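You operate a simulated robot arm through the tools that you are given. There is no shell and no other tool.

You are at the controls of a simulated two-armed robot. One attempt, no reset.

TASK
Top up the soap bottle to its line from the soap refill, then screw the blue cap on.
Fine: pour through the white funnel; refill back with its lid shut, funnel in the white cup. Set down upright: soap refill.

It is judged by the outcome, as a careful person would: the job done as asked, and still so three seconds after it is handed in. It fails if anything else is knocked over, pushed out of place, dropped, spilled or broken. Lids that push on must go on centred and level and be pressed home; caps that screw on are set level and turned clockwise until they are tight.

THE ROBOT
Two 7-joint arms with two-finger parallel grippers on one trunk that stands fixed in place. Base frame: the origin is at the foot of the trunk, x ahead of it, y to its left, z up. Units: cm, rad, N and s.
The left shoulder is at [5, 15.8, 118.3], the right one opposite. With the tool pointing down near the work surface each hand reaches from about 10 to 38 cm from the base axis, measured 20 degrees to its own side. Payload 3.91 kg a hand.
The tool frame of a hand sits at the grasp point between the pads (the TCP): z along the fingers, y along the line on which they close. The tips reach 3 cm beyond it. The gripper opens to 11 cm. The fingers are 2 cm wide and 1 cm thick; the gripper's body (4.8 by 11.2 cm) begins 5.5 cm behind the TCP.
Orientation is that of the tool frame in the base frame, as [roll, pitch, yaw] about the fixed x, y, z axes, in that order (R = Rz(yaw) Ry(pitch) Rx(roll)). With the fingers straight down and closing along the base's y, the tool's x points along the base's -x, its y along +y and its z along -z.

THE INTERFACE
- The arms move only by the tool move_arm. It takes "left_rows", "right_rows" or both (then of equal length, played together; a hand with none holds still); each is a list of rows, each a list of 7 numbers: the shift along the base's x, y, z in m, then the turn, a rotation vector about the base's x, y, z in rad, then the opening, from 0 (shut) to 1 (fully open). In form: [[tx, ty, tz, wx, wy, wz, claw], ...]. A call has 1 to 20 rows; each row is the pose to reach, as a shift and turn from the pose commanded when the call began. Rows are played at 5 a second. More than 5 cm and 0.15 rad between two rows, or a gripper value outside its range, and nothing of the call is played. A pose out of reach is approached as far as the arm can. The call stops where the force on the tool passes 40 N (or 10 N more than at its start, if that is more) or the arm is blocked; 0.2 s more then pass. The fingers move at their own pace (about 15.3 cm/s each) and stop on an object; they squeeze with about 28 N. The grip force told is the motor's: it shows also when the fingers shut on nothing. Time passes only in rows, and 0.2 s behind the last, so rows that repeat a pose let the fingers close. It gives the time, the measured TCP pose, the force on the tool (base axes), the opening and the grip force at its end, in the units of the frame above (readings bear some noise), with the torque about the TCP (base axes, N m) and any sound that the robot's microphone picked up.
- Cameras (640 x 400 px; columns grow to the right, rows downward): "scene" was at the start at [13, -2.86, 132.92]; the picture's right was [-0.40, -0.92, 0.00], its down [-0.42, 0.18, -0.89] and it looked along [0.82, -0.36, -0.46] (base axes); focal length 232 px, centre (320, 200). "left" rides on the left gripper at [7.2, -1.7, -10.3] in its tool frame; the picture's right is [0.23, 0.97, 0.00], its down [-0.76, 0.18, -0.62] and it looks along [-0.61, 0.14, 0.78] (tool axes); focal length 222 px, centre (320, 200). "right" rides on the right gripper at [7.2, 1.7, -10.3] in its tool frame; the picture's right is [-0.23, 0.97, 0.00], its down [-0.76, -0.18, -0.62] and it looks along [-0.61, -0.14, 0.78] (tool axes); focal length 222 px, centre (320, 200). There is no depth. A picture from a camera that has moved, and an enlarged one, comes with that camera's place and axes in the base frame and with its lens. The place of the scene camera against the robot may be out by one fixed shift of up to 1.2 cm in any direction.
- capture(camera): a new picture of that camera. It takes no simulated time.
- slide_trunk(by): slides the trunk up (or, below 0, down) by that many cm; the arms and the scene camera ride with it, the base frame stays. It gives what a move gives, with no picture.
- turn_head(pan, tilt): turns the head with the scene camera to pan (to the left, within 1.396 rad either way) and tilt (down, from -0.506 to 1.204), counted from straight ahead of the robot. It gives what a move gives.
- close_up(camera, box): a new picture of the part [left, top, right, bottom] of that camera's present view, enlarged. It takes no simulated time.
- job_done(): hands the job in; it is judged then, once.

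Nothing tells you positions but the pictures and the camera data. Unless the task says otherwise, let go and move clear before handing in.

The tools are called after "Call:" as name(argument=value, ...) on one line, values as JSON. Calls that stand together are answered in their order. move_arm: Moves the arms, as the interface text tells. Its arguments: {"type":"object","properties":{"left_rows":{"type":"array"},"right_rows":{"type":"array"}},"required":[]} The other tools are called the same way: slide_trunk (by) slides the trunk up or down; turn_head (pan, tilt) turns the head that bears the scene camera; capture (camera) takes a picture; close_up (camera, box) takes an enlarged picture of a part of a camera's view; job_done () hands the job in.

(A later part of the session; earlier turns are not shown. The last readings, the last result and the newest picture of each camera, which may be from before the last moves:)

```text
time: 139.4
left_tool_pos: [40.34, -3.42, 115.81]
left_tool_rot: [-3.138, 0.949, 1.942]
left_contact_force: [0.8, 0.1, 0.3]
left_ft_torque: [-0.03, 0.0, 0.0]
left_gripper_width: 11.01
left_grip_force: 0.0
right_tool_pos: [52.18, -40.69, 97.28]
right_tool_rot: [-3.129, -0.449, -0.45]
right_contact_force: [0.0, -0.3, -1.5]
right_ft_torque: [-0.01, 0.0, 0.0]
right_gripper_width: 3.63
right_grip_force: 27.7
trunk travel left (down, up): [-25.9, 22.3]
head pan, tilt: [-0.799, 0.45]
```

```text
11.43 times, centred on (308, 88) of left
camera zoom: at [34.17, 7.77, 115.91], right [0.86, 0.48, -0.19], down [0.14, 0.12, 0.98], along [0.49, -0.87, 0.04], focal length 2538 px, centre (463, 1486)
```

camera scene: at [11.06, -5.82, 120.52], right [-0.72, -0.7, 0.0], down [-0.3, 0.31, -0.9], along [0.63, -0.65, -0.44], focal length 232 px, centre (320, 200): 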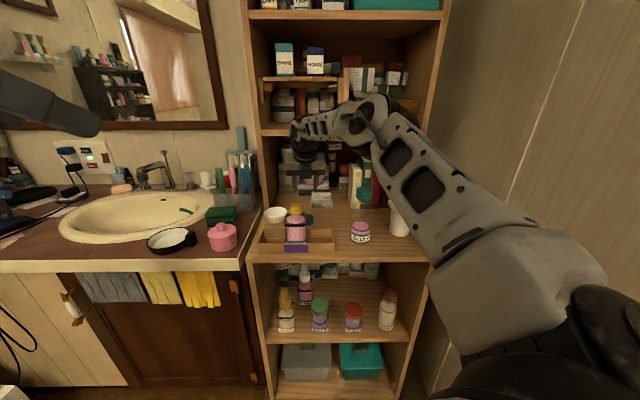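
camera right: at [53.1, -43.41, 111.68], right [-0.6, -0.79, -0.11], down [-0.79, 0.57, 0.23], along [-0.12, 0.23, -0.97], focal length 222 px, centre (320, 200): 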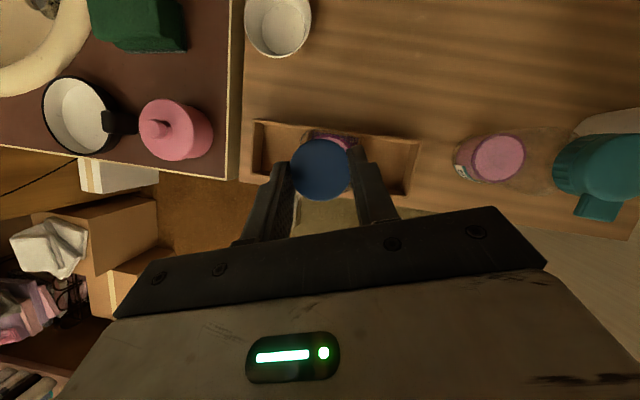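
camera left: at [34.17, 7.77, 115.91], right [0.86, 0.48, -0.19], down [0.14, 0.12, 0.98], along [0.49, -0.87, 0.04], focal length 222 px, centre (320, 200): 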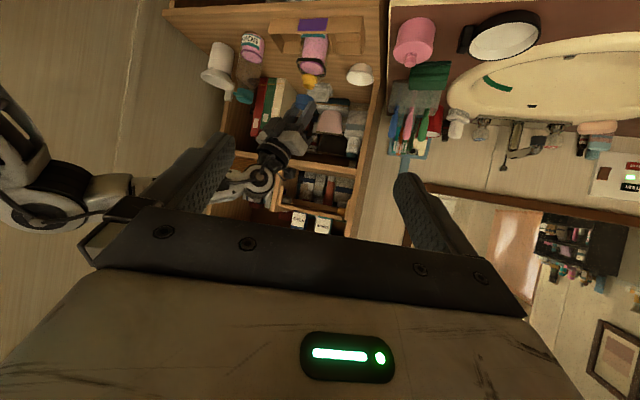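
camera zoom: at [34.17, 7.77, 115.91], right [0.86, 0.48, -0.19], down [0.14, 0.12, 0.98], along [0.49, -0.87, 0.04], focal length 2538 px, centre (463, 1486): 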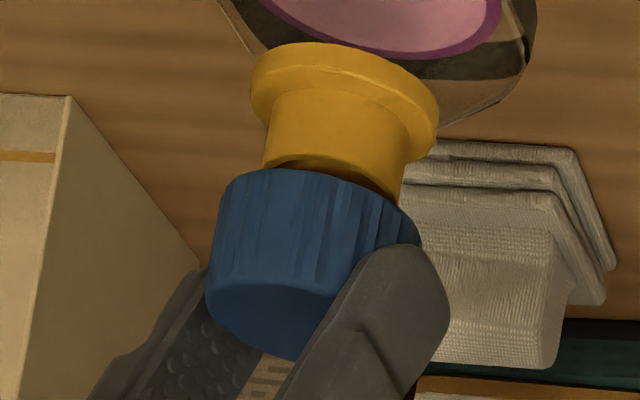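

In the scene view the cap is centred sideways over the neck to within 0.05 cm. To judge front–back alignment better, I'll move the left hand camera to a more sideways viewpoint.

Call:
move_arm(left_rows=[[0.025, 0.014, 0, 0, 0, -0.1, 1], [0.05, 0.028, 0, 0, 0, -0.2, 1], [0.075, 0.042, 0, 0, 0, -0.3, 1], [0.1, 0.056, 0, 0, 0, -0.4, 1], [0.125, 0.07, 0, 0, 0, -0.5, 1], [0.147, 0.085, 0, 0, 0, -0.58, 1]])

Call:
capture(camera="left")

```text
time: 140.8
left_tool_pos: [29.49, 3.85, 117.78]
left_tool_rot: [-3.123, 0.952, 1.386]
left_contact_force: [-0.3, -0.5, 0.6]
left_ft_torque: [0.0, -0.03, 0.0]
left_gripper_width: 10.98
left_grip_force: 0.1
left hand out of reach, approached as far as the arm can: row 1, 2, 3, 4, 5, 6
right_tool_pos: [52.23, -40.56, 97.13]
right_tool_rot: [-3.128, -0.447, -0.451]
right_contact_force: [-0.9, 0.0, -0.2]
right_ft_torque: [0.0, 0.02, 0.0]
right_gripper_width: 3.61
right_grip_force: 26.9
trunk travel left (down, up): [-25.9, 22.3]
head pan, tilt: [-0.799, 0.45]
```

```text
taken
camera left: at [30.37, 16.6, 117.97], right [0.98, -0.06, -0.2], down [0.2, 0.03, 0.98], along [-0.06, -1.0, 0.04], focal length 222 px, centre (320, 200)
```

left: 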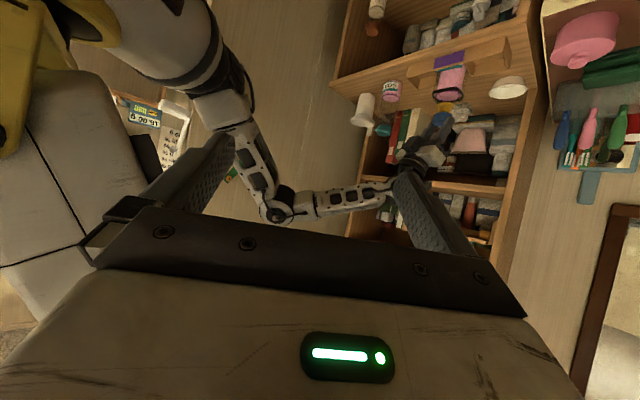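

Call:
move_arm(left_rows=[[0.03, -0.01, 0, 0.055, -0.01, 0.02, 1], [0.06, -0.02, 0, 0.11, -0.02, 0.045, 1], [0.09, -0.03, 0, 0.165, -0.03, 0.07, 1], [0.12, -0.04, 0, 0.22, -0.04, 0.09, 1], [0.155, -0.05, 0, 0.275, -0.05, 0.11, 1], [0.19, -0.06, 0, 0.33, -0.06, 0.135, 1], [0.225, -0.075, 0, 0.385, -0.072, 0.16, 1], [0.255, -0.09, 0, 0.442, -0.083, 0.18, 1]])

Call:
capture(camera="left")

Call:
capture(camera="scene")

```text
time: 142.6
left_tool_pos: [32.31, -3.75, 112.97]
left_tool_rot: [3.116, 0.519, 1.531]
left_contact_force: [-0.1, 0.3, 0.0]
left_ft_torque: [-0.03, -0.01, -0.02]
left_gripper_width: 11.01
left_grip_force: 0.0
left hand out of reach, approached as far as the arm can: row 1, 2, 3, 4, 5, 6, 7, 8
right_tool_pos: [52.26, -40.69, 97.21]
right_tool_rot: [-3.129, -0.446, -0.451]
right_contact_force: [0.7, -0.2, -1.0]
right_ft_torque: [-0.03, 0.03, 0.01]
right_gripper_width: 3.61
right_grip_force: 27.8
trunk travel left (down, up): [-25.9, 22.3]
head pan, tilt: [-0.799, 0.45]
```

```text
taken
camera left: at [30.79, 7.8, 118.34], right [0.98, 0.17, -0.09], down [0.15, -0.36, 0.92], along [0.13, -0.92, -0.38], focal length 222 px, centre (320, 200)
```

left: 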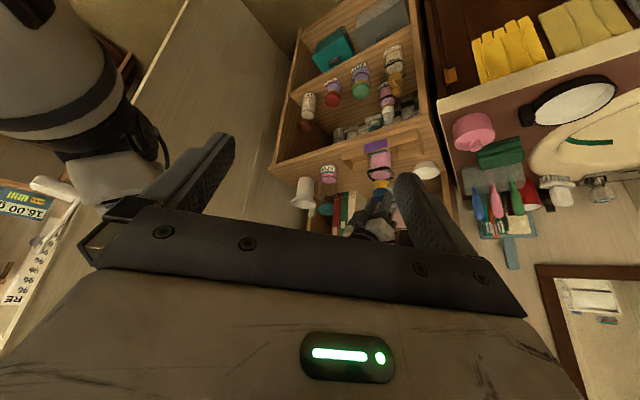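

```text
taken
camera scene: at [11.04, -5.77, 116.52], right [-0.72, -0.7, 0.0], down [-0.3, 0.31, -0.9], along [0.63, -0.65, -0.44], focal length 232 px, centre (320, 200)
```

scene: 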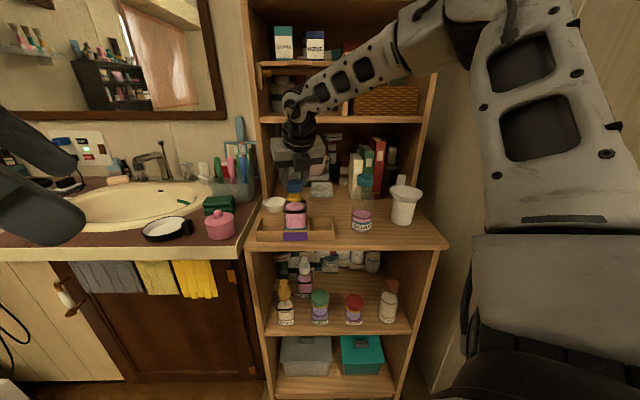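

The left arm can't reach that viewpoint, so I'll rely on gentle contact instead: lower in small steps and watch force, torque and the scene image.

Call:
move_arm(right_rows=[[0, 0, -0.003, 0, 0, 0, 0.2], [0, 0, -0.006, 0, 0, 0, 0.2]])

Call:
close_up(camera="scene", box=[286, 170, 310, 200])

Call:
close_up(camera="left", box=[360, 170, 400, 210])

```text
time: 143.2
left_tool_pos: [32.22, -3.75, 112.91]
left_tool_rot: [3.115, 0.518, 1.53]
left_contact_force: [-0.7, 0.6, -0.5]
left_ft_torque: [0.01, -0.01, 0.0]
left_gripper_width: 11.0
left_grip_force: 0.1
right_tool_pos: [52.23, -40.78, 96.49]
right_tool_rot: [-3.13, -0.447, -0.45]
right_contact_force: [-0.4, -0.2, 1.4]
right_ft_torque: [-0.03, 0.06, 0.03]
right_gripper_width: 3.6
right_grip_force: 27.8
trunk travel left (down, up): [-25.9, 22.3]
head pan, tilt: [-0.799, 0.45]
```

```text
13.33 times, centred on (298, 185) of scene
camera zoom: at [11.01, -5.77, 116.53], right [-0.72, -0.7, 0.0], down [-0.3, 0.31, -0.9], along [0.63, -0.65, -0.43], focal length 3089 px, centre (613, 400)
```

zoom: 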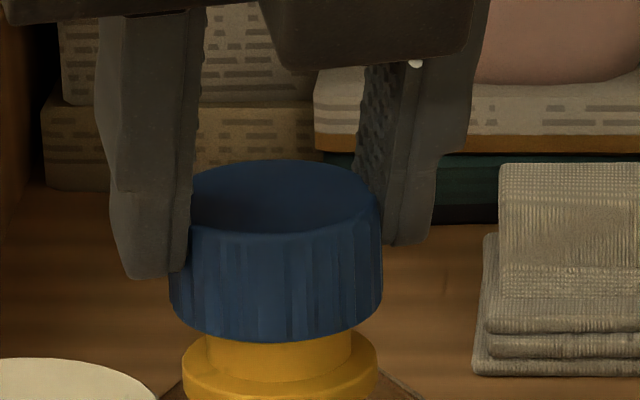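

```text
10.00 times, centred on (380, 190) of left
camera zoom: at [30.75, 7.81, 118.35], right [0.98, 0.17, -0.09], down [0.15, -0.36, 0.92], along [0.13, -0.92, -0.38], focal length 2221 px, centre (-280, 300)
```

zoom: 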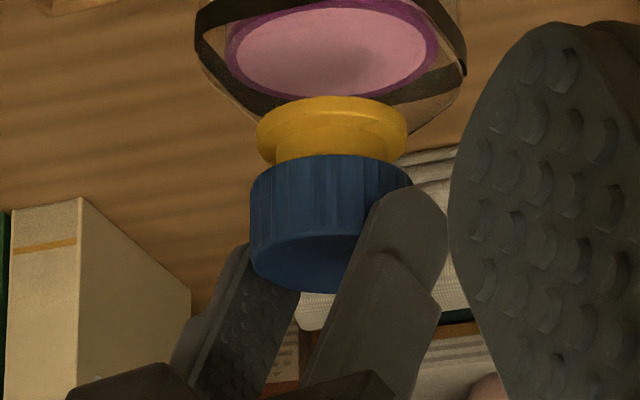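

The cap is touching and its rim is slightly over the neck, aligned in both views. I'll press down a little more to see if it seats.

Call:
move_arm(right_rows=[[0, 0, -0.0015, 0, 0, 0, 0.2], [0, 0, -0.003, 0, 0, 0, 0.2]])

Call:
close_up(camera="scene", box=[286, 170, 310, 200])

Call:
close_up(camera="left", box=[360, 170, 400, 210])

```text
time: 143.8
left_tool_pos: [32.22, -3.45, 113.07]
left_tool_rot: [3.114, 0.519, 1.532]
left_contact_force: [0.4, 0.2, -0.7]
left_ft_torque: [-0.02, -0.04, 0.0]
left_gripper_width: 11.02
left_grip_force: 0.1
right_tool_pos: [52.3, -40.61, 96.44]
right_tool_rot: [-3.128, -0.453, -0.45]
right_contact_force: [0.1, 3.4, 8.7]
right_ft_torque: [-0.02, 0.04, -0.06]
right_gripper_width: 3.63
right_grip_force: 27.8
trunk travel left (down, up): [-25.9, 22.3]
head pan, tilt: [-0.799, 0.45]
```

```text
13.33 times, centred on (298, 185) of scene
camera zoom: at [10.95, -5.71, 116.55], right [-0.72, -0.7, 0.0], down [-0.3, 0.31, -0.9], along [0.63, -0.65, -0.43], focal length 3089 px, centre (613, 400)
```

zoom: 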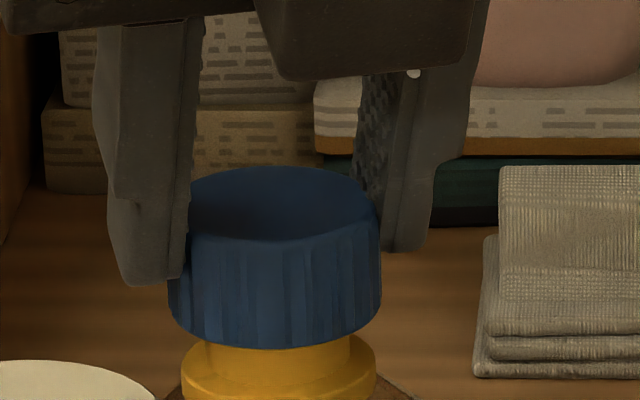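

```text
10.00 times, centred on (380, 190) of left
camera zoom: at [30.69, 7.87, 118.38], right [0.98, 0.17, -0.09], down [0.15, -0.36, 0.92], along [0.13, -0.92, -0.37], focal length 2221 px, centre (-280, 300)
```

zoom: 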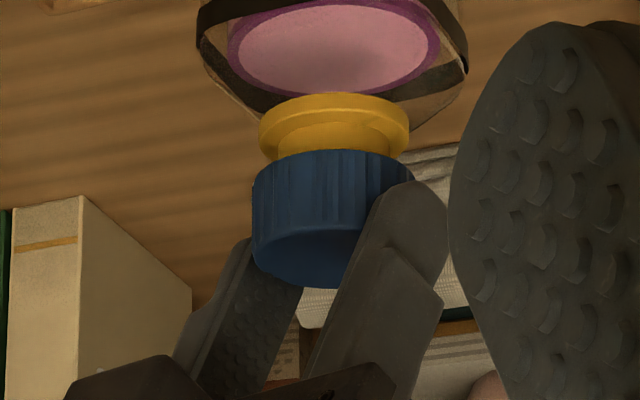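

Contact is at 8.7 N and the torque hints that the right rim is catching, so the cap is slightly left. I'll lift a touch, shift 0.1 cm right, and try again.

Call:
move_arm(right_rows=[[0, 0, 0.006, 0, 0, 0, 0.2], [-0.0008, -0.0008, 0.006, 0, 0, 0, 0.2], [-0.0008, -0.0008, 0.003, 0, 0, 0, 0.2], [-0.0008, -0.0008, -0.001, 0, 0, 0, 0.2]])

Call:
close_up(camera="scene", box=[286, 170, 310, 200])

```text
time: 144.8
left_tool_pos: [32.16, -3.44, 112.91]
left_tool_rot: [3.113, 0.518, 1.53]
left_contact_force: [0.0, -0.1, 0.3]
left_ft_torque: [0.01, 0.04, 0.02]
left_gripper_width: 11.0
left_grip_force: 0.1
right_tool_pos: [52.07, -40.73, 96.46]
right_tool_rot: [-3.128, -0.453, -0.45]
right_contact_force: [-1.8, 2.6, 10.1]
right_ft_torque: [0.01, 0.14, -0.02]
right_gripper_width: 3.7
right_grip_force: 27.9
trunk travel left (down, up): [-25.9, 22.3]
head pan, tilt: [-0.799, 0.45]
```

```text
13.33 times, centred on (298, 185) of scene
camera zoom: at [10.92, -5.7, 116.57], right [-0.72, -0.7, 0.0], down [-0.3, 0.31, -0.9], along [0.63, -0.65, -0.43], focal length 3089 px, centre (613, 400)
```

zoom: 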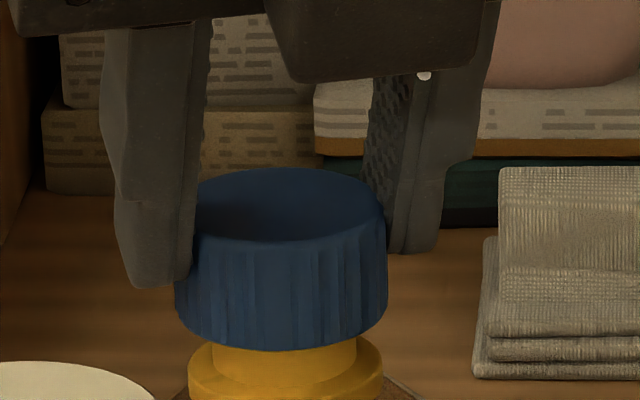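

The bottle neck moved along with the cap, so the cap is already captured around the neck and is sitting on the threads. I'll relax, release it, and check that it rests level.

Call:
move_arm(right_rows=[[0.0005, 0.0005, 0.003, 0, 0, 0, 0.2], [0.0005, 0.0005, 0.004, 0, 0, 0, 0.34], [0.0005, 0.0005, 0.004, 0, 0, 0, 0.36], [0.0005, 0.0005, 0.004, 0, 0, 0, 0.42], [0.0005, 0.0005, 0.004, 0, 0, 0, 0.5], [0.0005, 0.0005, 0.004, 0, 0, 0, 0.5]])

Call:
close_up(camera="scene", box=[286, 170, 310, 200])

Call:
close_up(camera="left", box=[360, 170, 400, 210])

```text
time: 146.2
left_tool_pos: [32.37, -3.72, 113.02]
left_tool_rot: [3.115, 0.518, 1.53]
left_contact_force: [0.5, 0.0, -0.3]
left_ft_torque: [0.01, 0.04, 0.01]
left_gripper_width: 11.0
left_grip_force: 0.0
right_tool_pos: [52.14, -40.82, 96.47]
right_tool_rot: [-3.129, -0.445, -0.45]
right_contact_force: [0.4, -0.9, 0.3]
right_ft_torque: [-0.03, 0.02, -0.01]
right_gripper_width: 5.52
right_grip_force: 0.0
trunk travel left (down, up): [-25.9, 22.3]
head pan, tilt: [-0.799, 0.45]
```

```text
13.33 times, centred on (298, 185) of scene
camera zoom: at [11.02, -5.79, 116.52], right [-0.72, -0.7, 0.0], down [-0.3, 0.31, -0.9], along [0.63, -0.65, -0.44], focal length 3089 px, centre (613, 400)
```

zoom: 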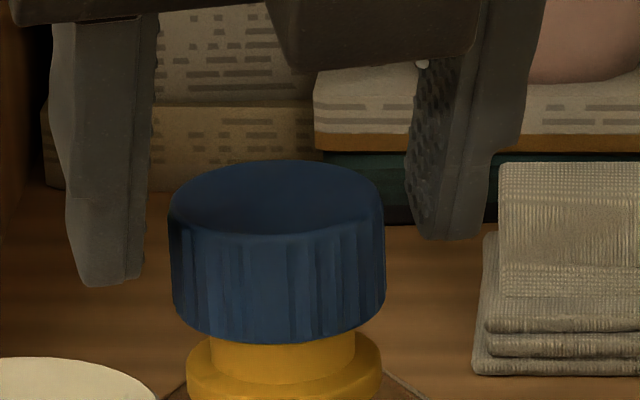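

```text
10.00 times, centred on (380, 190) of left
camera zoom: at [30.76, 7.79, 118.35], right [0.98, 0.17, -0.09], down [0.15, -0.36, 0.92], along [0.13, -0.92, -0.38], focal length 2221 px, centre (-280, 300)
```

zoom: 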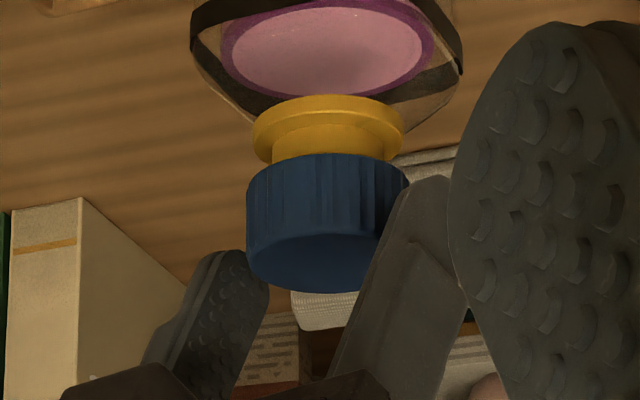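

The cap rests level on the neck. I'll raise the hand clear, then swing it vertical with the wrist wound back so there is a long clockwise turn available.

Call:
move_arm(right_rows=[[0, 0, 0.015, 0, 0, 0, 0.6], [0, 0, 0.03, 0, 0, 0, 0.6], [0, 0, 0.06, 0, 0, 0, 0.6], [-0.02, 0.0, 0.1, 0.065, 0.135, 0, 0.6], [-0.04, 0.0, 0.13, 0.13, 0.27, 0, 0.6], [-0.06, 0.0, 0.15, 0.195, 0.404, 0, 0.6]])

Call:
close_up(camera="scene", box=[270, 160, 330, 250])

```text
time: 147.6
left_tool_pos: [32.25, -3.71, 113.0]
left_tool_rot: [3.116, 0.519, 1.531]
left_contact_force: [0.1, 0.1, 0.0]
left_ft_torque: [-0.02, 0.02, -0.01]
left_gripper_width: 10.99
left_grip_force: 0.1
right_tool_pos: [45.86, -40.75, 111.48]
right_tool_rot: [-3.13, 0.002, -0.451]
right_contact_force: [0.4, 0.3, 1.0]
right_ft_torque: [-0.06, -0.02, -0.01]
right_gripper_width: 6.63
right_grip_force: 0.0
trunk travel left (down, up): [-25.9, 22.3]
head pan, tilt: [-0.799, 0.45]
```

```text
4.44 times, centred on (300, 205) of scene
camera zoom: at [11.02, -5.79, 116.52], right [-0.72, -0.7, 0.0], down [-0.3, 0.31, -0.9], along [0.63, -0.65, -0.44], focal length 1030 px, centre (409, 178)
```

zoom: 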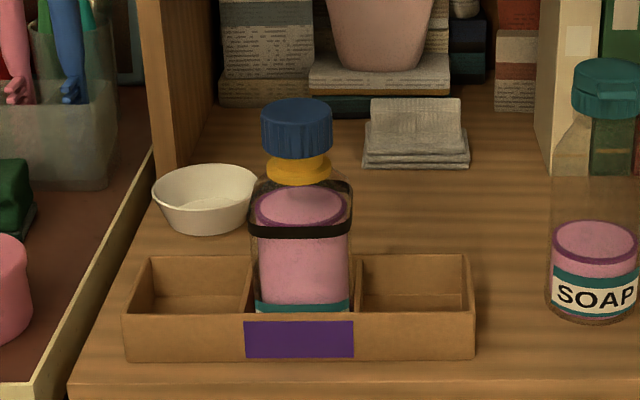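

The cap is in place on the neck. I'll wind the wrist back counter-clockwise in free air.

Call:
move_arm(right_rows=[[0, 0, 0, 0, 0, 0.148, 0.6], [0, 0, 0, 0, 0, 0.296, 0.6], [0, 0, 0, 0, 0, 0.444, 0.6], [0, 0, 0, 0, 0, 0.592, 0.6], [0, 0, 0, 0, 0, 0.74, 0.6], [0, 0, 0, 0, 0, 0.888, 0.6], [0, 0, 0, 0, 0, 1.036, 0.6], [0, 0, 0, 0, 0, 1.184, 0.6], [0, 0, 0, 0, 0, 1.332, 0.6], [0, 0, 0, 0, 0, 1.48, 0.6], [0, 0, 0, 0, 0, 1.628, 0.6], [0, 0, 0, 0, 0, 1.776, 0.6], [0, 0, 0, 0, 0, 1.924, 0.6], [0, 0, 0, 0, 0, 2.072, 0.6], [0, 0, 0, 0, 0, 2.22, 0.6], [0, 0, 0, 0, 0, 2.368, 0.6], [0, 0, 0, 0, 0, 2.516, 0.6], [0, 0, 0, 0, 0, 2.664, 0.6], [0, 0, 0, 0, 0, 2.812, 0.6], [0, 0, 0, 0, 0, 2.95, 0.6]])

Call:
move_arm(right_rows=[[0.03, -0.001, 0, -0.01, -0.005, 0, 0.55], [0.06, -0.002, 0, -0.01, -0.005, 0, 0.55], [0.068, -0.003, -0.03, -0.01, -0.005, 0, 0.55], [0.068, -0.003, -0.06, -0.01, -0.005, 0, 0.55]])

Call:
capture(camera="right")

Call:
close_up(camera="scene", box=[260, 120, 340, 240])

```text
time: 151.8
left_tool_pos: [32.22, -3.73, 112.94]
left_tool_rot: [3.115, 0.517, 1.531]
left_contact_force: [-0.8, -0.4, 0.3]
left_ft_torque: [0.01, -0.01, 0.01]
left_gripper_width: 11.0
left_grip_force: 0.0
right_tool_pos: [46.24, -40.79, 111.52]
right_tool_rot: [-3.128, 0.003, 2.503]
right_contact_force: [0.2, -0.2, 0.8]
right_ft_torque: [0.02, 0.0, 0.03]
right_gripper_width: 6.58
right_grip_force: 0.1
trunk travel left (down, up): [-25.9, 22.3]
head pan, tilt: [-0.799, 0.45]
```

```text
time: 152.8
left_tool_pos: [32.22, -3.65, 112.94]
left_tool_rot: [3.115, 0.518, 1.53]
left_contact_force: [-0.2, -0.3, -0.3]
left_ft_torque: [-0.02, -0.01, 0.0]
left_gripper_width: 11.0
left_grip_force: 0.0
right_tool_pos: [53.06, -41.01, 105.59]
right_tool_rot: [-3.124, 0.012, 2.5]
right_contact_force: [0.0, 0.0, 0.2]
right_ft_torque: [0.0, 0.0, 0.0]
right_gripper_width: 6.05
right_grip_force: 0.0
right hand out of reach, approached as far as the arm can: row 2
trunk travel left (down, up): [-25.9, 22.3]
head pan, tilt: [-0.799, 0.45]
```

```text
taken
camera right: at [48.09, -35.19, 115.69], right [0.77, 0.64, -0.01], down [0.5, -0.58, 0.64], along [0.4, -0.49, -0.77], focal length 222 px, centre (320, 200)
```

right: 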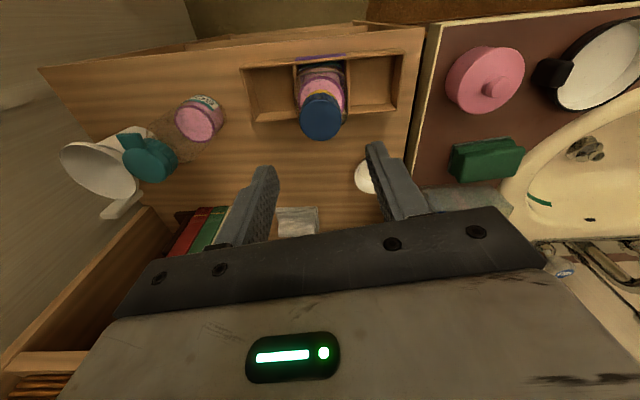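

```text
3.33 times, centred on (300, 180) of scene
camera zoom: at [11.01, -5.76, 116.53], right [-0.72, -0.7, 0.0], down [-0.3, 0.31, -0.9], along [0.63, -0.65, -0.43], focal length 772 px, centre (387, 267)
```

zoom: 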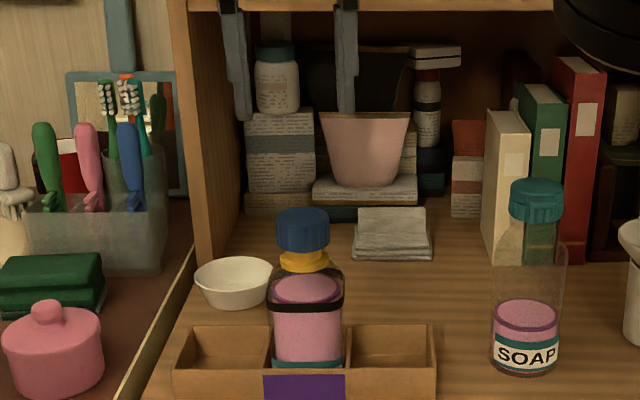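

Call:
close_up(camera="right", box=[280, 80, 360, 150])

Call:
move_arm(right_rows=[[0, 0, -0.01, 0.0213, 0, 0, 0.55], [0, 0, -0.03, 0.0213, 0, 0, 0.55], [0, 0, -0.05, 0.0213, 0, 0, 0.55]])

Call:
capture(camera="right")

Call:
close_up(camera="right", box=[230, 110, 410, 230])

Call:
close_up(camera="scene", box=[270, 140, 330, 230])

```text
5.71 times, centred on (320, 115) of right
camera zoom: at [48.09, -35.19, 115.69], right [0.77, 0.64, -0.01], down [0.5, -0.58, 0.64], along [0.4, -0.49, -0.77], focal length 1269 px, centre (320, 686)
```

zoom: 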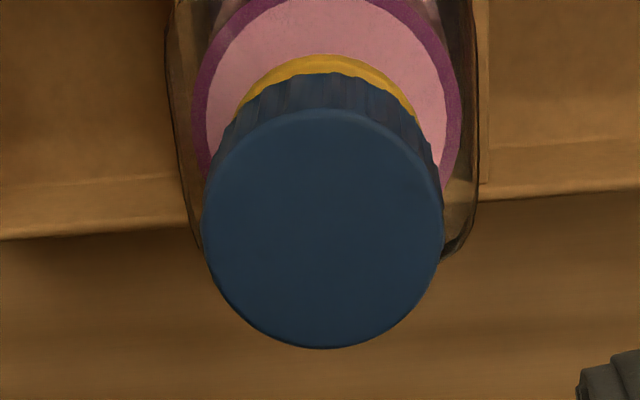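

```text
time: 153.6
left_tool_pos: [32.23, -3.72, 112.95]
left_tool_rot: [3.115, 0.519, 1.529]
left_contact_force: [0.6, -0.9, 0.0]
left_ft_torque: [0.01, 0.0, 0.02]
left_gripper_width: 11.02
left_grip_force: 0.0
right_tool_pos: [52.96, -41.24, 100.66]
right_tool_rot: [3.14, -0.001, 2.498]
right_contact_force: [-0.2, -0.2, 0.6]
right_ft_torque: [0.02, -0.01, -0.03]
right_gripper_width: 6.02
right_grip_force: 0.2
trunk travel left (down, up): [-25.9, 22.3]
head pan, tilt: [-0.799, 0.45]
```

```text
taken
camera right: at [48.04, -35.57, 111.0], right [0.77, 0.64, 0.0], down [0.5, -0.6, 0.62], along [0.4, -0.48, -0.78], focal length 222 px, centre (320, 200)
```

right: 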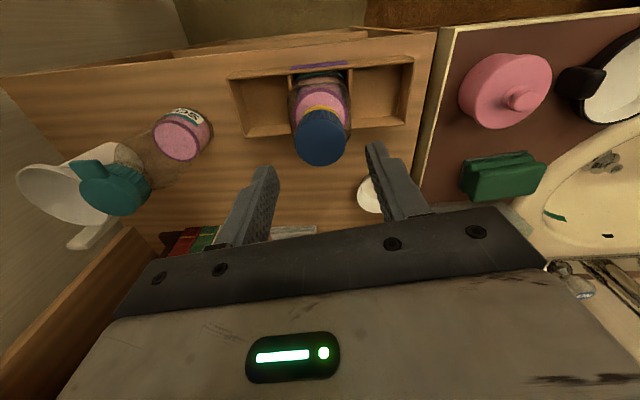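

```text
3.33 times, centred on (320, 170) of right
camera zoom: at [48.04, -35.57, 111.0], right [0.77, 0.64, 0.0], down [0.5, -0.6, 0.62], along [0.4, -0.48, -0.78], focal length 740 px, centre (320, 300)
```

zoom: 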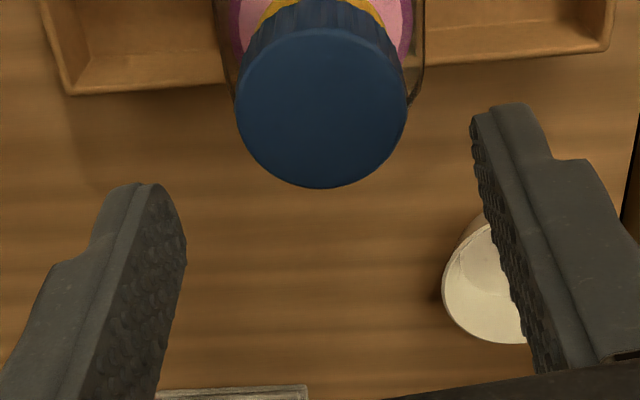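

```text
4.44 times, centred on (300, 185) of scene
camera zoom: at [11.02, -5.79, 116.52], right [-0.72, -0.7, 0.0], down [-0.3, 0.31, -0.9], along [0.63, -0.65, -0.44], focal length 1030 px, centre (409, 267)
```

zoom: 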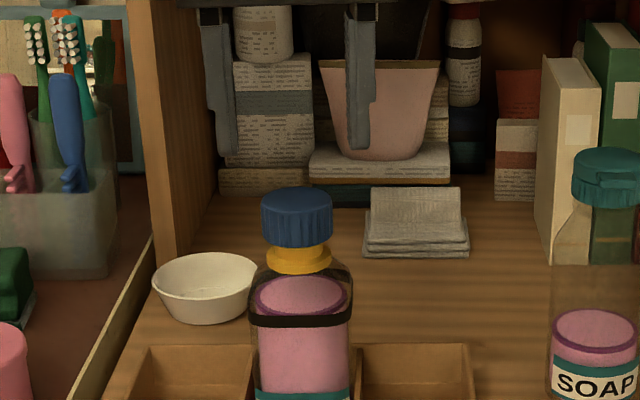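

Call:
move_arm(right_rows=[[-0.0014, 0.0011, -0.01, 0, 0, 0, 0.55], [-0.0028, 0.0022, -0.02, 0, 0, 0, 0.55], [-0.0028, 0.0022, -0.03, 0, 0, 0, 0.55]])

Call:
close_up(camera="right", box=[230, 110, 410, 230])

Call:
close_up(camera="scene", box=[280, 155, 320, 205])

```text
time: 154.4
left_tool_pos: [32.24, -3.75, 112.94]
left_tool_rot: [3.116, 0.518, 1.53]
left_contact_force: [0.4, 0.4, 0.5]
left_ft_torque: [-0.02, -0.01, -0.04]
left_gripper_width: 11.02
left_grip_force: 0.1
right_tool_pos: [52.74, -40.86, 97.63]
right_tool_rot: [3.141, -0.003, 2.499]
right_contact_force: [-0.3, 0.3, -0.2]
right_ft_torque: [0.02, 0.0, -0.01]
right_gripper_width: 6.05
right_grip_force: 0.1
trunk travel left (down, up): [-25.9, 22.3]
head pan, tilt: [-0.799, 0.45]
```

```text
3.33 times, centred on (320, 170) of right
camera zoom: at [47.79, -35.25, 107.95], right [0.77, 0.64, 0.0], down [0.5, -0.6, 0.62], along [0.4, -0.48, -0.78], focal length 740 px, centre (320, 300)
```

zoom: 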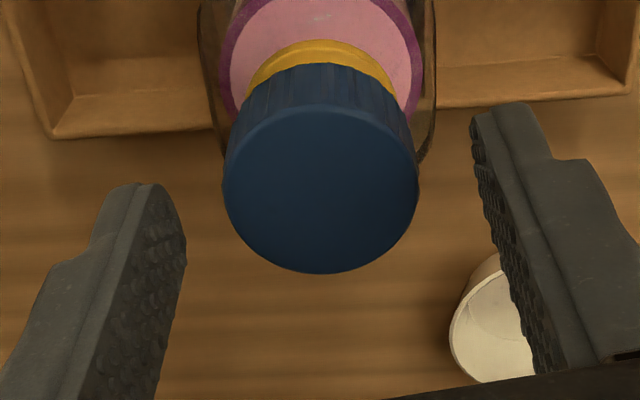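

```text
8.00 times, centred on (300, 180) of scene
camera zoom: at [11.02, -5.79, 116.52], right [-0.72, -0.7, 0.0], down [-0.3, 0.31, -0.9], along [0.63, -0.65, -0.44], focal length 1853 px, centre (480, 360)
```

zoom: 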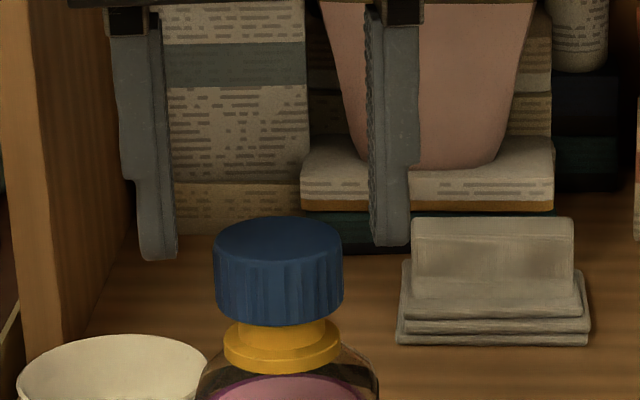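

Call:
move_arm(right_rows=[[0.0013, -0.0017, -0.005, 0, 0, 0, 0.55], [0.0013, -0.0017, -0.0155, 0, 0, 0, 0.55], [0.0013, -0.0017, -0.0155, 0, 0, 0, 0.45], [0.0013, -0.0017, -0.0155, 0, 0, 0, 0.4], [0.0013, -0.0017, -0.0155, 0, 0, 0, 0.35], [0.0013, -0.0017, -0.0155, 0, 0, 0, 0.25], [0.0013, -0.0017, -0.0155, 0, 0, 0, 0.25]])

Call:
close_up(camera="right", box=[230, 110, 410, 230])

Call:
close_up(camera="scene", box=[280, 155, 320, 205])

```text
time: 156.0
left_tool_pos: [32.32, -3.71, 112.85]
left_tool_rot: [3.114, 0.519, 1.532]
left_contact_force: [-0.5, 0.5, -0.2]
left_ft_torque: [-0.03, -0.01, -0.01]
left_gripper_width: 11.01
left_grip_force: 0.1
right_tool_pos: [52.81, -41.14, 96.0]
right_tool_rot: [-3.141, -0.003, 2.499]
right_contact_force: [-1.2, -0.2, 0.6]
right_ft_torque: [-0.06, 0.05, 0.03]
right_gripper_width: 3.62
right_grip_force: 28.0
trunk travel left (down, up): [-25.9, 22.3]
head pan, tilt: [-0.799, 0.45]
```

```text
3.33 times, centred on (320, 170) of right
camera zoom: at [47.99, -35.45, 106.3], right [0.77, 0.64, 0.0], down [0.5, -0.6, 0.62], along [0.4, -0.48, -0.78], focal length 740 px, centre (320, 300)
```

zoom: 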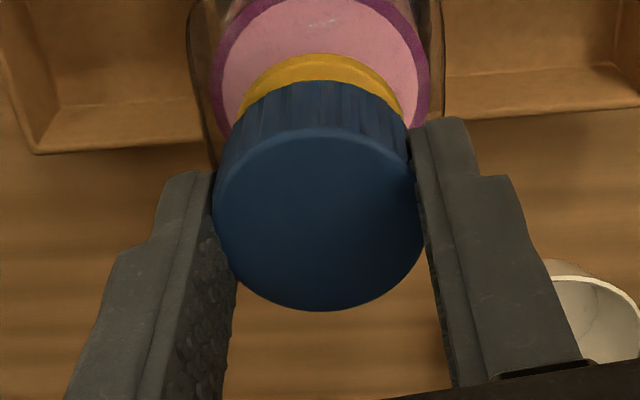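

```text
8.00 times, centred on (300, 180) of scene
camera zoom: at [11.02, -5.79, 116.52], right [-0.72, -0.7, 0.0], down [-0.3, 0.31, -0.9], along [0.63, -0.65, -0.44], focal length 1853 px, centre (480, 360)
```

zoom: 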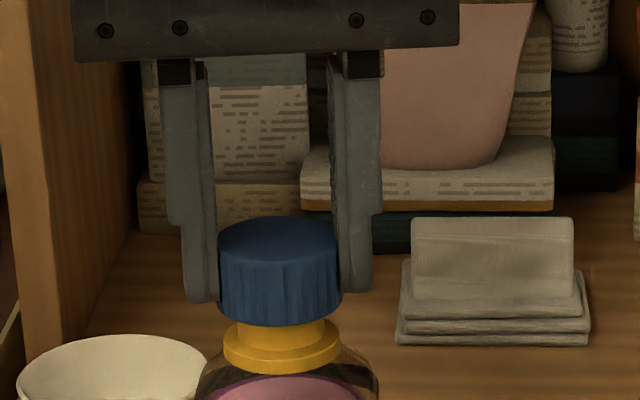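

Gripped squarely from above. I'll begin turning clockwise with light downward pressure.

Call:
move_arm(right_rows=[[0, 0, -0.001, 0, 0, 0, 0.25], [0, 0, -0.0015, 0, 0, -0.12, 0.25], [0, 0, -0.002, 0, 0, -0.24, 0.25], [0, 0, -0.002, 0, 0, -0.36, 0.25], [0, 0, -0.002, 0, 0, -0.48, 0.25]])

Call:
close_up(camera="scene", box=[270, 155, 330, 245])

Call:
close_up(camera="left", box=[350, 140, 410, 215])

```text
time: 157.2
left_tool_pos: [32.24, -3.64, 112.95]
left_tool_rot: [3.113, 0.517, 1.529]
left_contact_force: [0.5, -0.1, -0.6]
left_ft_torque: [-0.01, 0.02, 0.0]
left_gripper_width: 11.02
left_grip_force: 0.0
right_tool_pos: [52.71, -40.97, 95.77]
right_tool_rot: [3.141, -0.003, 2.018]
right_contact_force: [1.8, 0.6, 1.0]
right_ft_torque: [0.02, -0.06, 0.05]
right_gripper_width: 3.78
right_grip_force: 27.5
trunk travel left (down, up): [-25.9, 22.3]
head pan, tilt: [-0.799, 0.45]
```

```text
4.44 times, centred on (300, 200) of scene
camera zoom: at [11.02, -5.78, 116.52], right [-0.72, -0.7, 0.0], down [-0.3, 0.31, -0.9], along [0.63, -0.65, -0.44], focal length 1030 px, centre (409, 200)
```

zoom: 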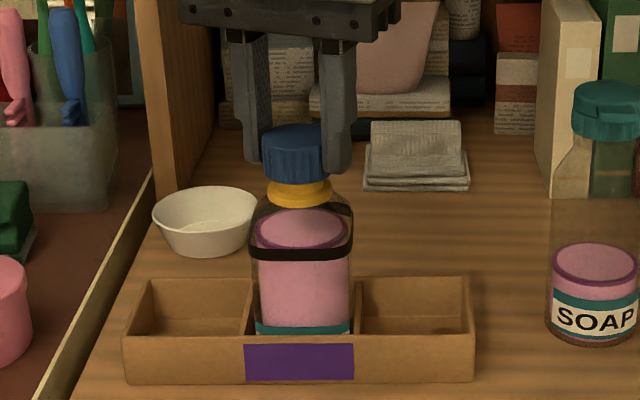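

```text
5.33 times, centred on (380, 178) of left
camera zoom: at [30.76, 7.8, 118.34], right [0.98, 0.17, -0.09], down [0.15, -0.36, 0.92], along [0.13, -0.92, -0.38], focal length 1185 px, centre (0, 320)
```

zoom: 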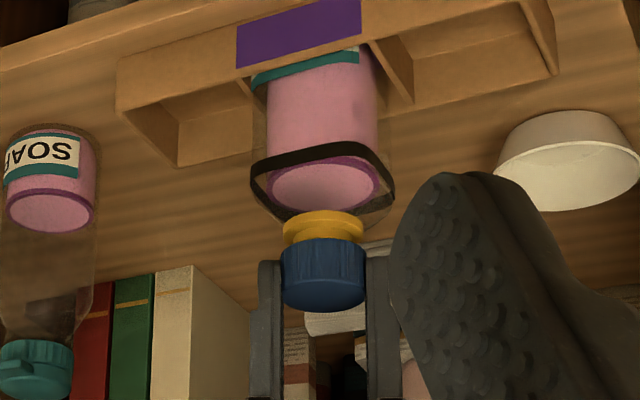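

It is turning with low torque and the bottle stays put. I'll keep turning.

Call:
move_arm(right_rows=[[0, 0, -0.0003, 0, 0, -0.14, 0.25], [0, 0, -0.0006, 0, 0, -0.28, 0.25], [0, 0, -0.0009, 0, 0, -0.42, 0.25], [0, 0, -0.0012, 0, 0, -0.56, 0.25], [0, 0, -0.0015, 0, 0, -0.7, 0.25], [0, 0, -0.0018, 0, 0, -0.84, 0.25], [0, 0, -0.0021, 0, 0, -0.98, 0.25], [0, 0, -0.0024, 0, 0, -1.12, 0.25]])

Call:
close_up(camera="scene", box=[270, 155, 330, 245])

Call:
close_up(camera="left", box=[350, 140, 410, 215])

```text
time: 159.0
left_tool_pos: [32.26, -3.68, 113.01]
left_tool_rot: [3.114, 0.519, 1.53]
left_contact_force: [-0.4, 0.0, 0.1]
left_ft_torque: [-0.02, 0.02, 0.01]
left_gripper_width: 11.01
left_grip_force: 0.2
right_tool_pos: [52.86, -41.17, 95.47]
right_tool_rot: [-3.138, -0.002, 0.896]
right_contact_force: [0.4, 0.5, -1.5]
right_ft_torque: [-0.04, -0.06, 0.01]
right_gripper_width: 3.76
right_grip_force: 28.3
trunk travel left (down, up): [-25.9, 22.3]
head pan, tilt: [-0.799, 0.45]
```

```text
4.44 times, centred on (300, 200) of scene
camera zoom: at [11.04, -5.8, 116.52], right [-0.72, -0.7, 0.0], down [-0.3, 0.31, -0.9], along [0.63, -0.65, -0.44], focal length 1030 px, centre (409, 200)
```

zoom: 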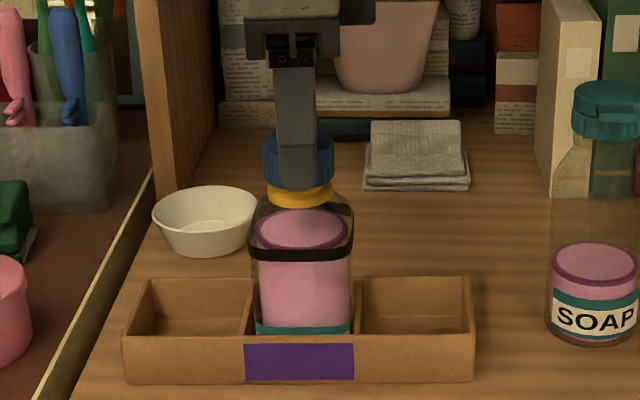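

```text
5.33 times, centred on (380, 178) of left
camera zoom: at [30.78, 7.78, 118.34], right [0.98, 0.17, -0.09], down [0.15, -0.36, 0.92], along [0.13, -0.92, -0.38], focal length 1185 px, centre (0, 320)
```

zoom: 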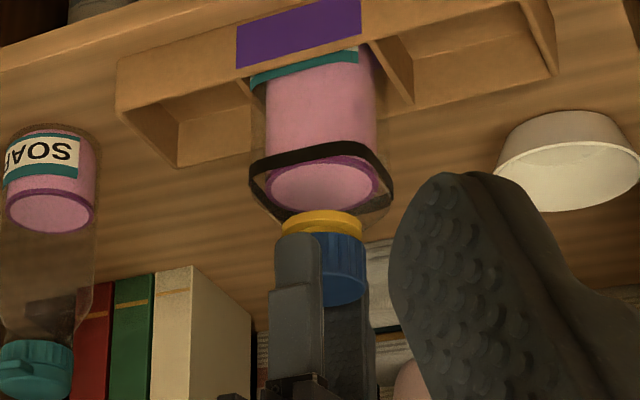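

The threads have engaged and the cap is going down. I'll continue clockwise.

Call:
move_arm(right_rows=[[0, 0, -0.0004, 0, 0, -0.14, 0.25], [0, 0, -0.0008, 0, 0, -0.28, 0.25], [0, 0, -0.0012, 0, 0, -0.42, 0.25], [0, 0, -0.0016, 0, 0, -0.56, 0.25], [0, 0, -0.002, 0, 0, -0.7, 0.25], [0, 0, -0.0024, 0, 0, -0.84, 0.25]])

Call:
close_up(camera="scene", box=[270, 155, 330, 245])

Call:
close_up(camera="left", box=[350, 140, 410, 215])

```text
time: 160.4
left_tool_pos: [32.3, -3.72, 112.98]
left_tool_rot: [3.115, 0.519, 1.53]
left_contact_force: [0.8, -0.5, 0.8]
left_ft_torque: [-0.02, 0.02, -0.02]
left_gripper_width: 11.01
left_grip_force: 0.0
right_tool_pos: [52.86, -41.03, 95.3]
right_tool_rot: [-3.141, 0.0, 0.055]
right_contact_force: [1.5, -0.3, -3.9]
right_ft_torque: [0.06, -0.13, 0.06]
right_gripper_width: 3.76
right_grip_force: 27.9
trunk travel left (down, up): [-25.9, 22.3]
head pan, tilt: [-0.799, 0.45]
```

```text
4.44 times, centred on (300, 200) of scene
camera zoom: at [11.05, -5.81, 116.52], right [-0.72, -0.7, 0.0], down [-0.3, 0.31, -0.9], along [0.63, -0.65, -0.44], focal length 1030 px, centre (409, 200)
```

zoom: 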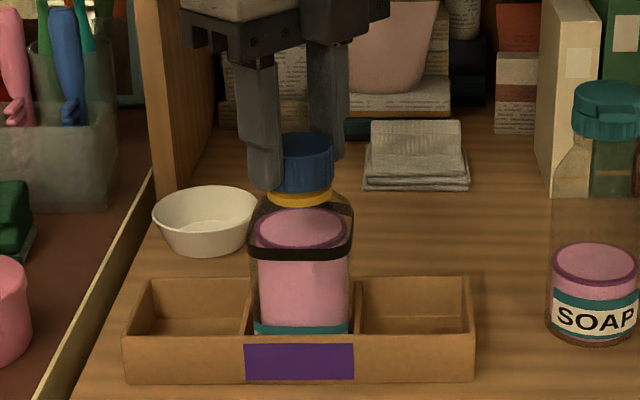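

```text
5.33 times, centred on (380, 178) of left
camera zoom: at [30.79, 7.77, 118.33], right [0.98, 0.17, -0.09], down [0.15, -0.36, 0.92], along [0.13, -0.92, -0.38], focal length 1185 px, centre (0, 320)
```

zoom: 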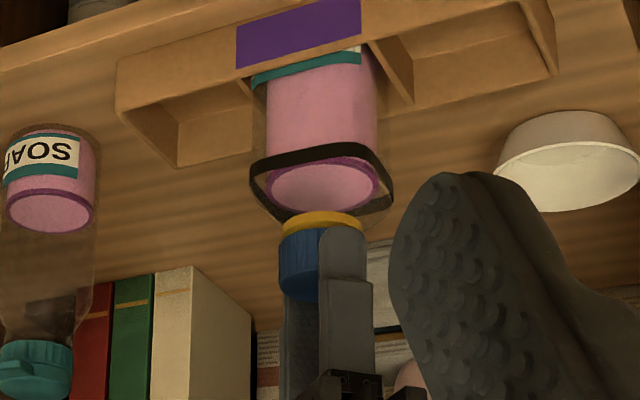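

Call:
move_arm(right_rows=[[0, 0, -0.001, 0, 0, -0.12, 0.25], [0, 0, -0.0015, 0, 0, -0.24, 0.25], [0, 0, -0.002, 0, 0, -0.36, 0.25], [0, 0, -0.0025, 0, 0, -0.48, 0.25], [0, 0, -0.003, 0, 0, -0.6, 0.25]])

Call:
close_up(camera="scene", box=[270, 155, 330, 245])

Call:
close_up(camera="left", box=[350, 140, 410, 215])

```text
time: 161.6
left_tool_pos: [32.15, -3.76, 112.97]
left_tool_rot: [3.113, 0.519, 1.529]
left_contact_force: [0.0, 0.4, 0.6]
left_ft_torque: [0.01, -0.02, 0.02]
left_gripper_width: 10.99
left_grip_force: 0.2
right_tool_pos: [52.78, -41.05, 95.19]
right_tool_rot: [3.141, -0.002, -0.542]
right_contact_force: [-0.3, -0.1, 1.5]
right_ft_torque: [0.03, 0.02, 0.42]
right_gripper_width: 3.75
right_grip_force: 27.9
trunk travel left (down, up): [-25.9, 22.3]
head pan, tilt: [-0.799, 0.45]
```

```text
4.44 times, centred on (300, 200) of scene
camera zoom: at [11.0, -5.79, 116.53], right [-0.72, -0.7, 0.0], down [-0.3, 0.31, -0.9], along [0.63, -0.65, -0.44], focal length 1030 px, centre (409, 200)
```

zoom: 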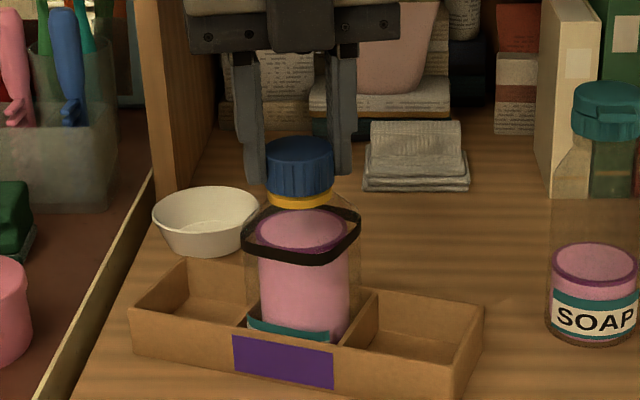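

```text
5.33 times, centred on (380, 178) of left
camera zoom: at [30.74, 7.79, 118.36], right [0.98, 0.17, -0.09], down [0.15, -0.36, 0.92], along [0.13, -0.92, -0.38], focal length 1185 px, centre (0, 320)
```

zoom: 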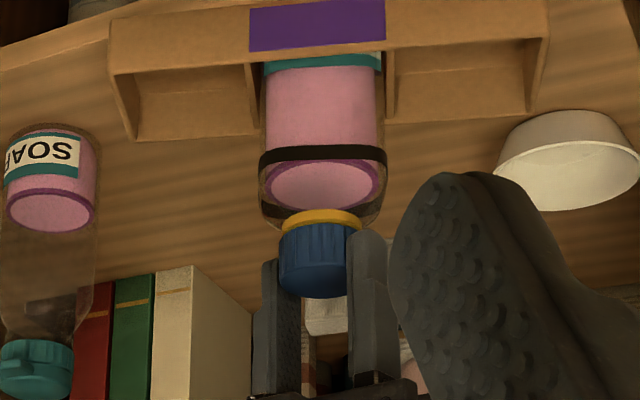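

The cap has gone tight: the torque jumped to 0.42 Nm, and the last of that turn rotated the tray with the bottle. I'll release the cap, then grip the bottle's square body and turn the bottle and tray back into line.

Call:
move_arm(right_rows=[[0, 0, 0, 0, 0, 0.03, 0.34], [0, 0, 0, 0, 0, 0.03, 0.4], [0, 0, 0, 0, 0, 0.03, 0.5], [0, 0, 0.02, 0, 0, 0.03, 0.6], [0, 0, 0.05, 0, 0, 0.03, 0.8], [0, 0, 0.08, 0, 0, 0.03, 0.8]])

Call:
close_up(camera="scene", box=[255, 165, 335, 265])

Call:
capture(camera="right")

```text
time: 163.0
left_tool_pos: [32.29, -3.74, 112.94]
left_tool_rot: [3.116, 0.519, 1.531]
left_contact_force: [-1.0, -0.1, 0.4]
left_ft_torque: [0.0, -0.05, 0.0]
left_gripper_width: 10.99
left_grip_force: 0.0
right_tool_pos: [52.63, -40.85, 102.89]
right_tool_rot: [-3.142, -0.002, -0.509]
right_contact_force: [-0.1, 0.2, 0.6]
right_ft_torque: [-0.01, -0.01, 0.01]
right_gripper_width: 8.8
right_grip_force: 0.1
trunk travel left (down, up): [-25.9, 22.3]
head pan, tilt: [-0.799, 0.45]
```

```text
4.00 times, centred on (295, 215) of scene
camera zoom: at [11.01, -5.79, 116.52], right [-0.72, -0.7, 0.0], down [-0.3, 0.31, -0.9], along [0.63, -0.65, -0.44], focal length 927 px, centre (420, 140)
```

zoom: 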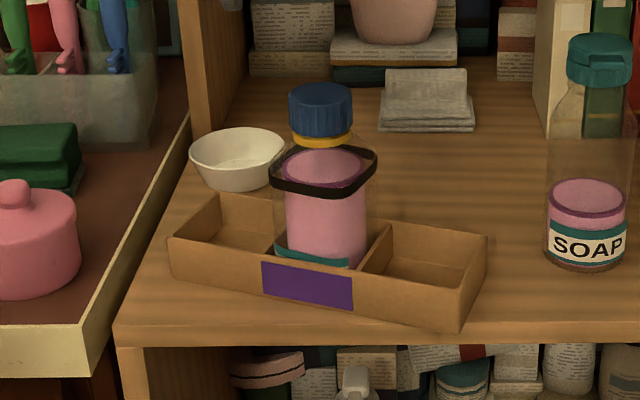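

```text
taken
camera right: at [57.86, -45.93, 113.37], right [-0.67, -0.74, 0.0], down [-0.58, 0.53, 0.62], along [-0.46, 0.42, -0.78], focal length 222 px, centre (320, 200)
```

right: 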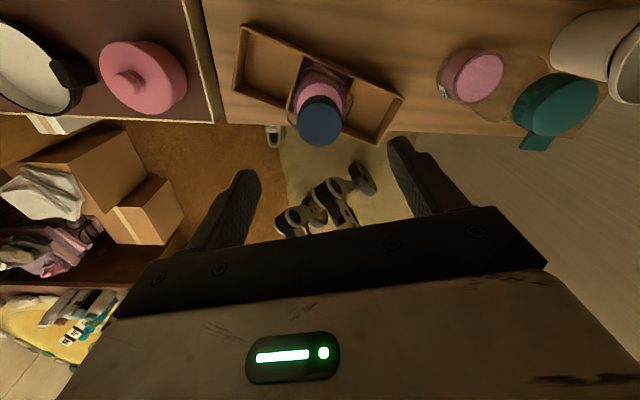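

The cap sits level on the collar. The tray turned about 0.33 rad clockwise about the bottle. I'll line the fingers up with the bottle's turned sides and look.

Call:
move_arm(right_rows=[[0, 0, 0, 0, 0, 0.14, 0.8], [0, 0, 0, 0, 0, 0.28, 0.8], [0, 0, 0, 0, 0, 0.42, 0.8], [0, 0, 0, 0, 0, 0.56, 0.8], [0, 0, 0, 0, 0, 0.7, 0.8], [0, 0, 0, 0, 0, 0.84, 0.8], [0.0005, -0.0015, 0, 0, 0, 0.967, 0.8], [0.0005, -0.0015, -0.02, 0, 0, 0.967, 0.8], [0.0005, -0.0015, -0.05, 0, 0, 0.967, 0.8]])

Call:
capture(camera="right")

Call:
close_up(camera="scene", box=[255, 145, 335, 265])

```text
time: 165.0
left_tool_pos: [32.22, -3.7, 113.06]
left_tool_rot: [3.115, 0.517, 1.53]
left_contact_force: [0.5, 0.3, 0.4]
left_ft_torque: [0.01, -0.01, 0.01]
left_gripper_width: 10.97
left_grip_force: 0.1
right_tool_pos: [52.77, -41.34, 97.93]
right_tool_rot: [-3.141, -0.002, 0.457]
right_contact_force: [0.1, -0.3, 0.9]
right_ft_torque: [-0.01, 0.0, 0.02]
right_gripper_width: 8.79
right_grip_force: 0.0
trunk travel left (down, up): [-25.9, 22.3]
head pan, tilt: [-0.799, 0.45]
```

```text
taken
camera right: at [59.83, -39.68, 108.35], right [0.23, -0.97, 0.0], down [-0.76, -0.18, 0.62], along [-0.61, -0.14, -0.78], focal length 222 px, centre (320, 200)
```

right: 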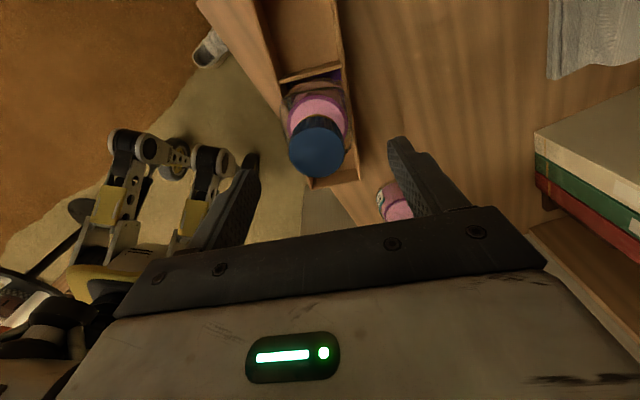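

```text
3.33 times, centred on (295, 205) of scene
camera zoom: at [11.03, -5.8, 116.52], right [-0.72, -0.7, 0.0], down [-0.3, 0.31, -0.9], along [0.63, -0.65, -0.44], focal length 772 px, centre (403, 183)
```

zoom: 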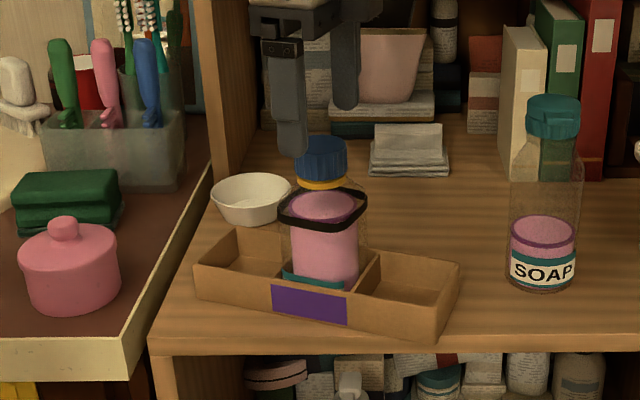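

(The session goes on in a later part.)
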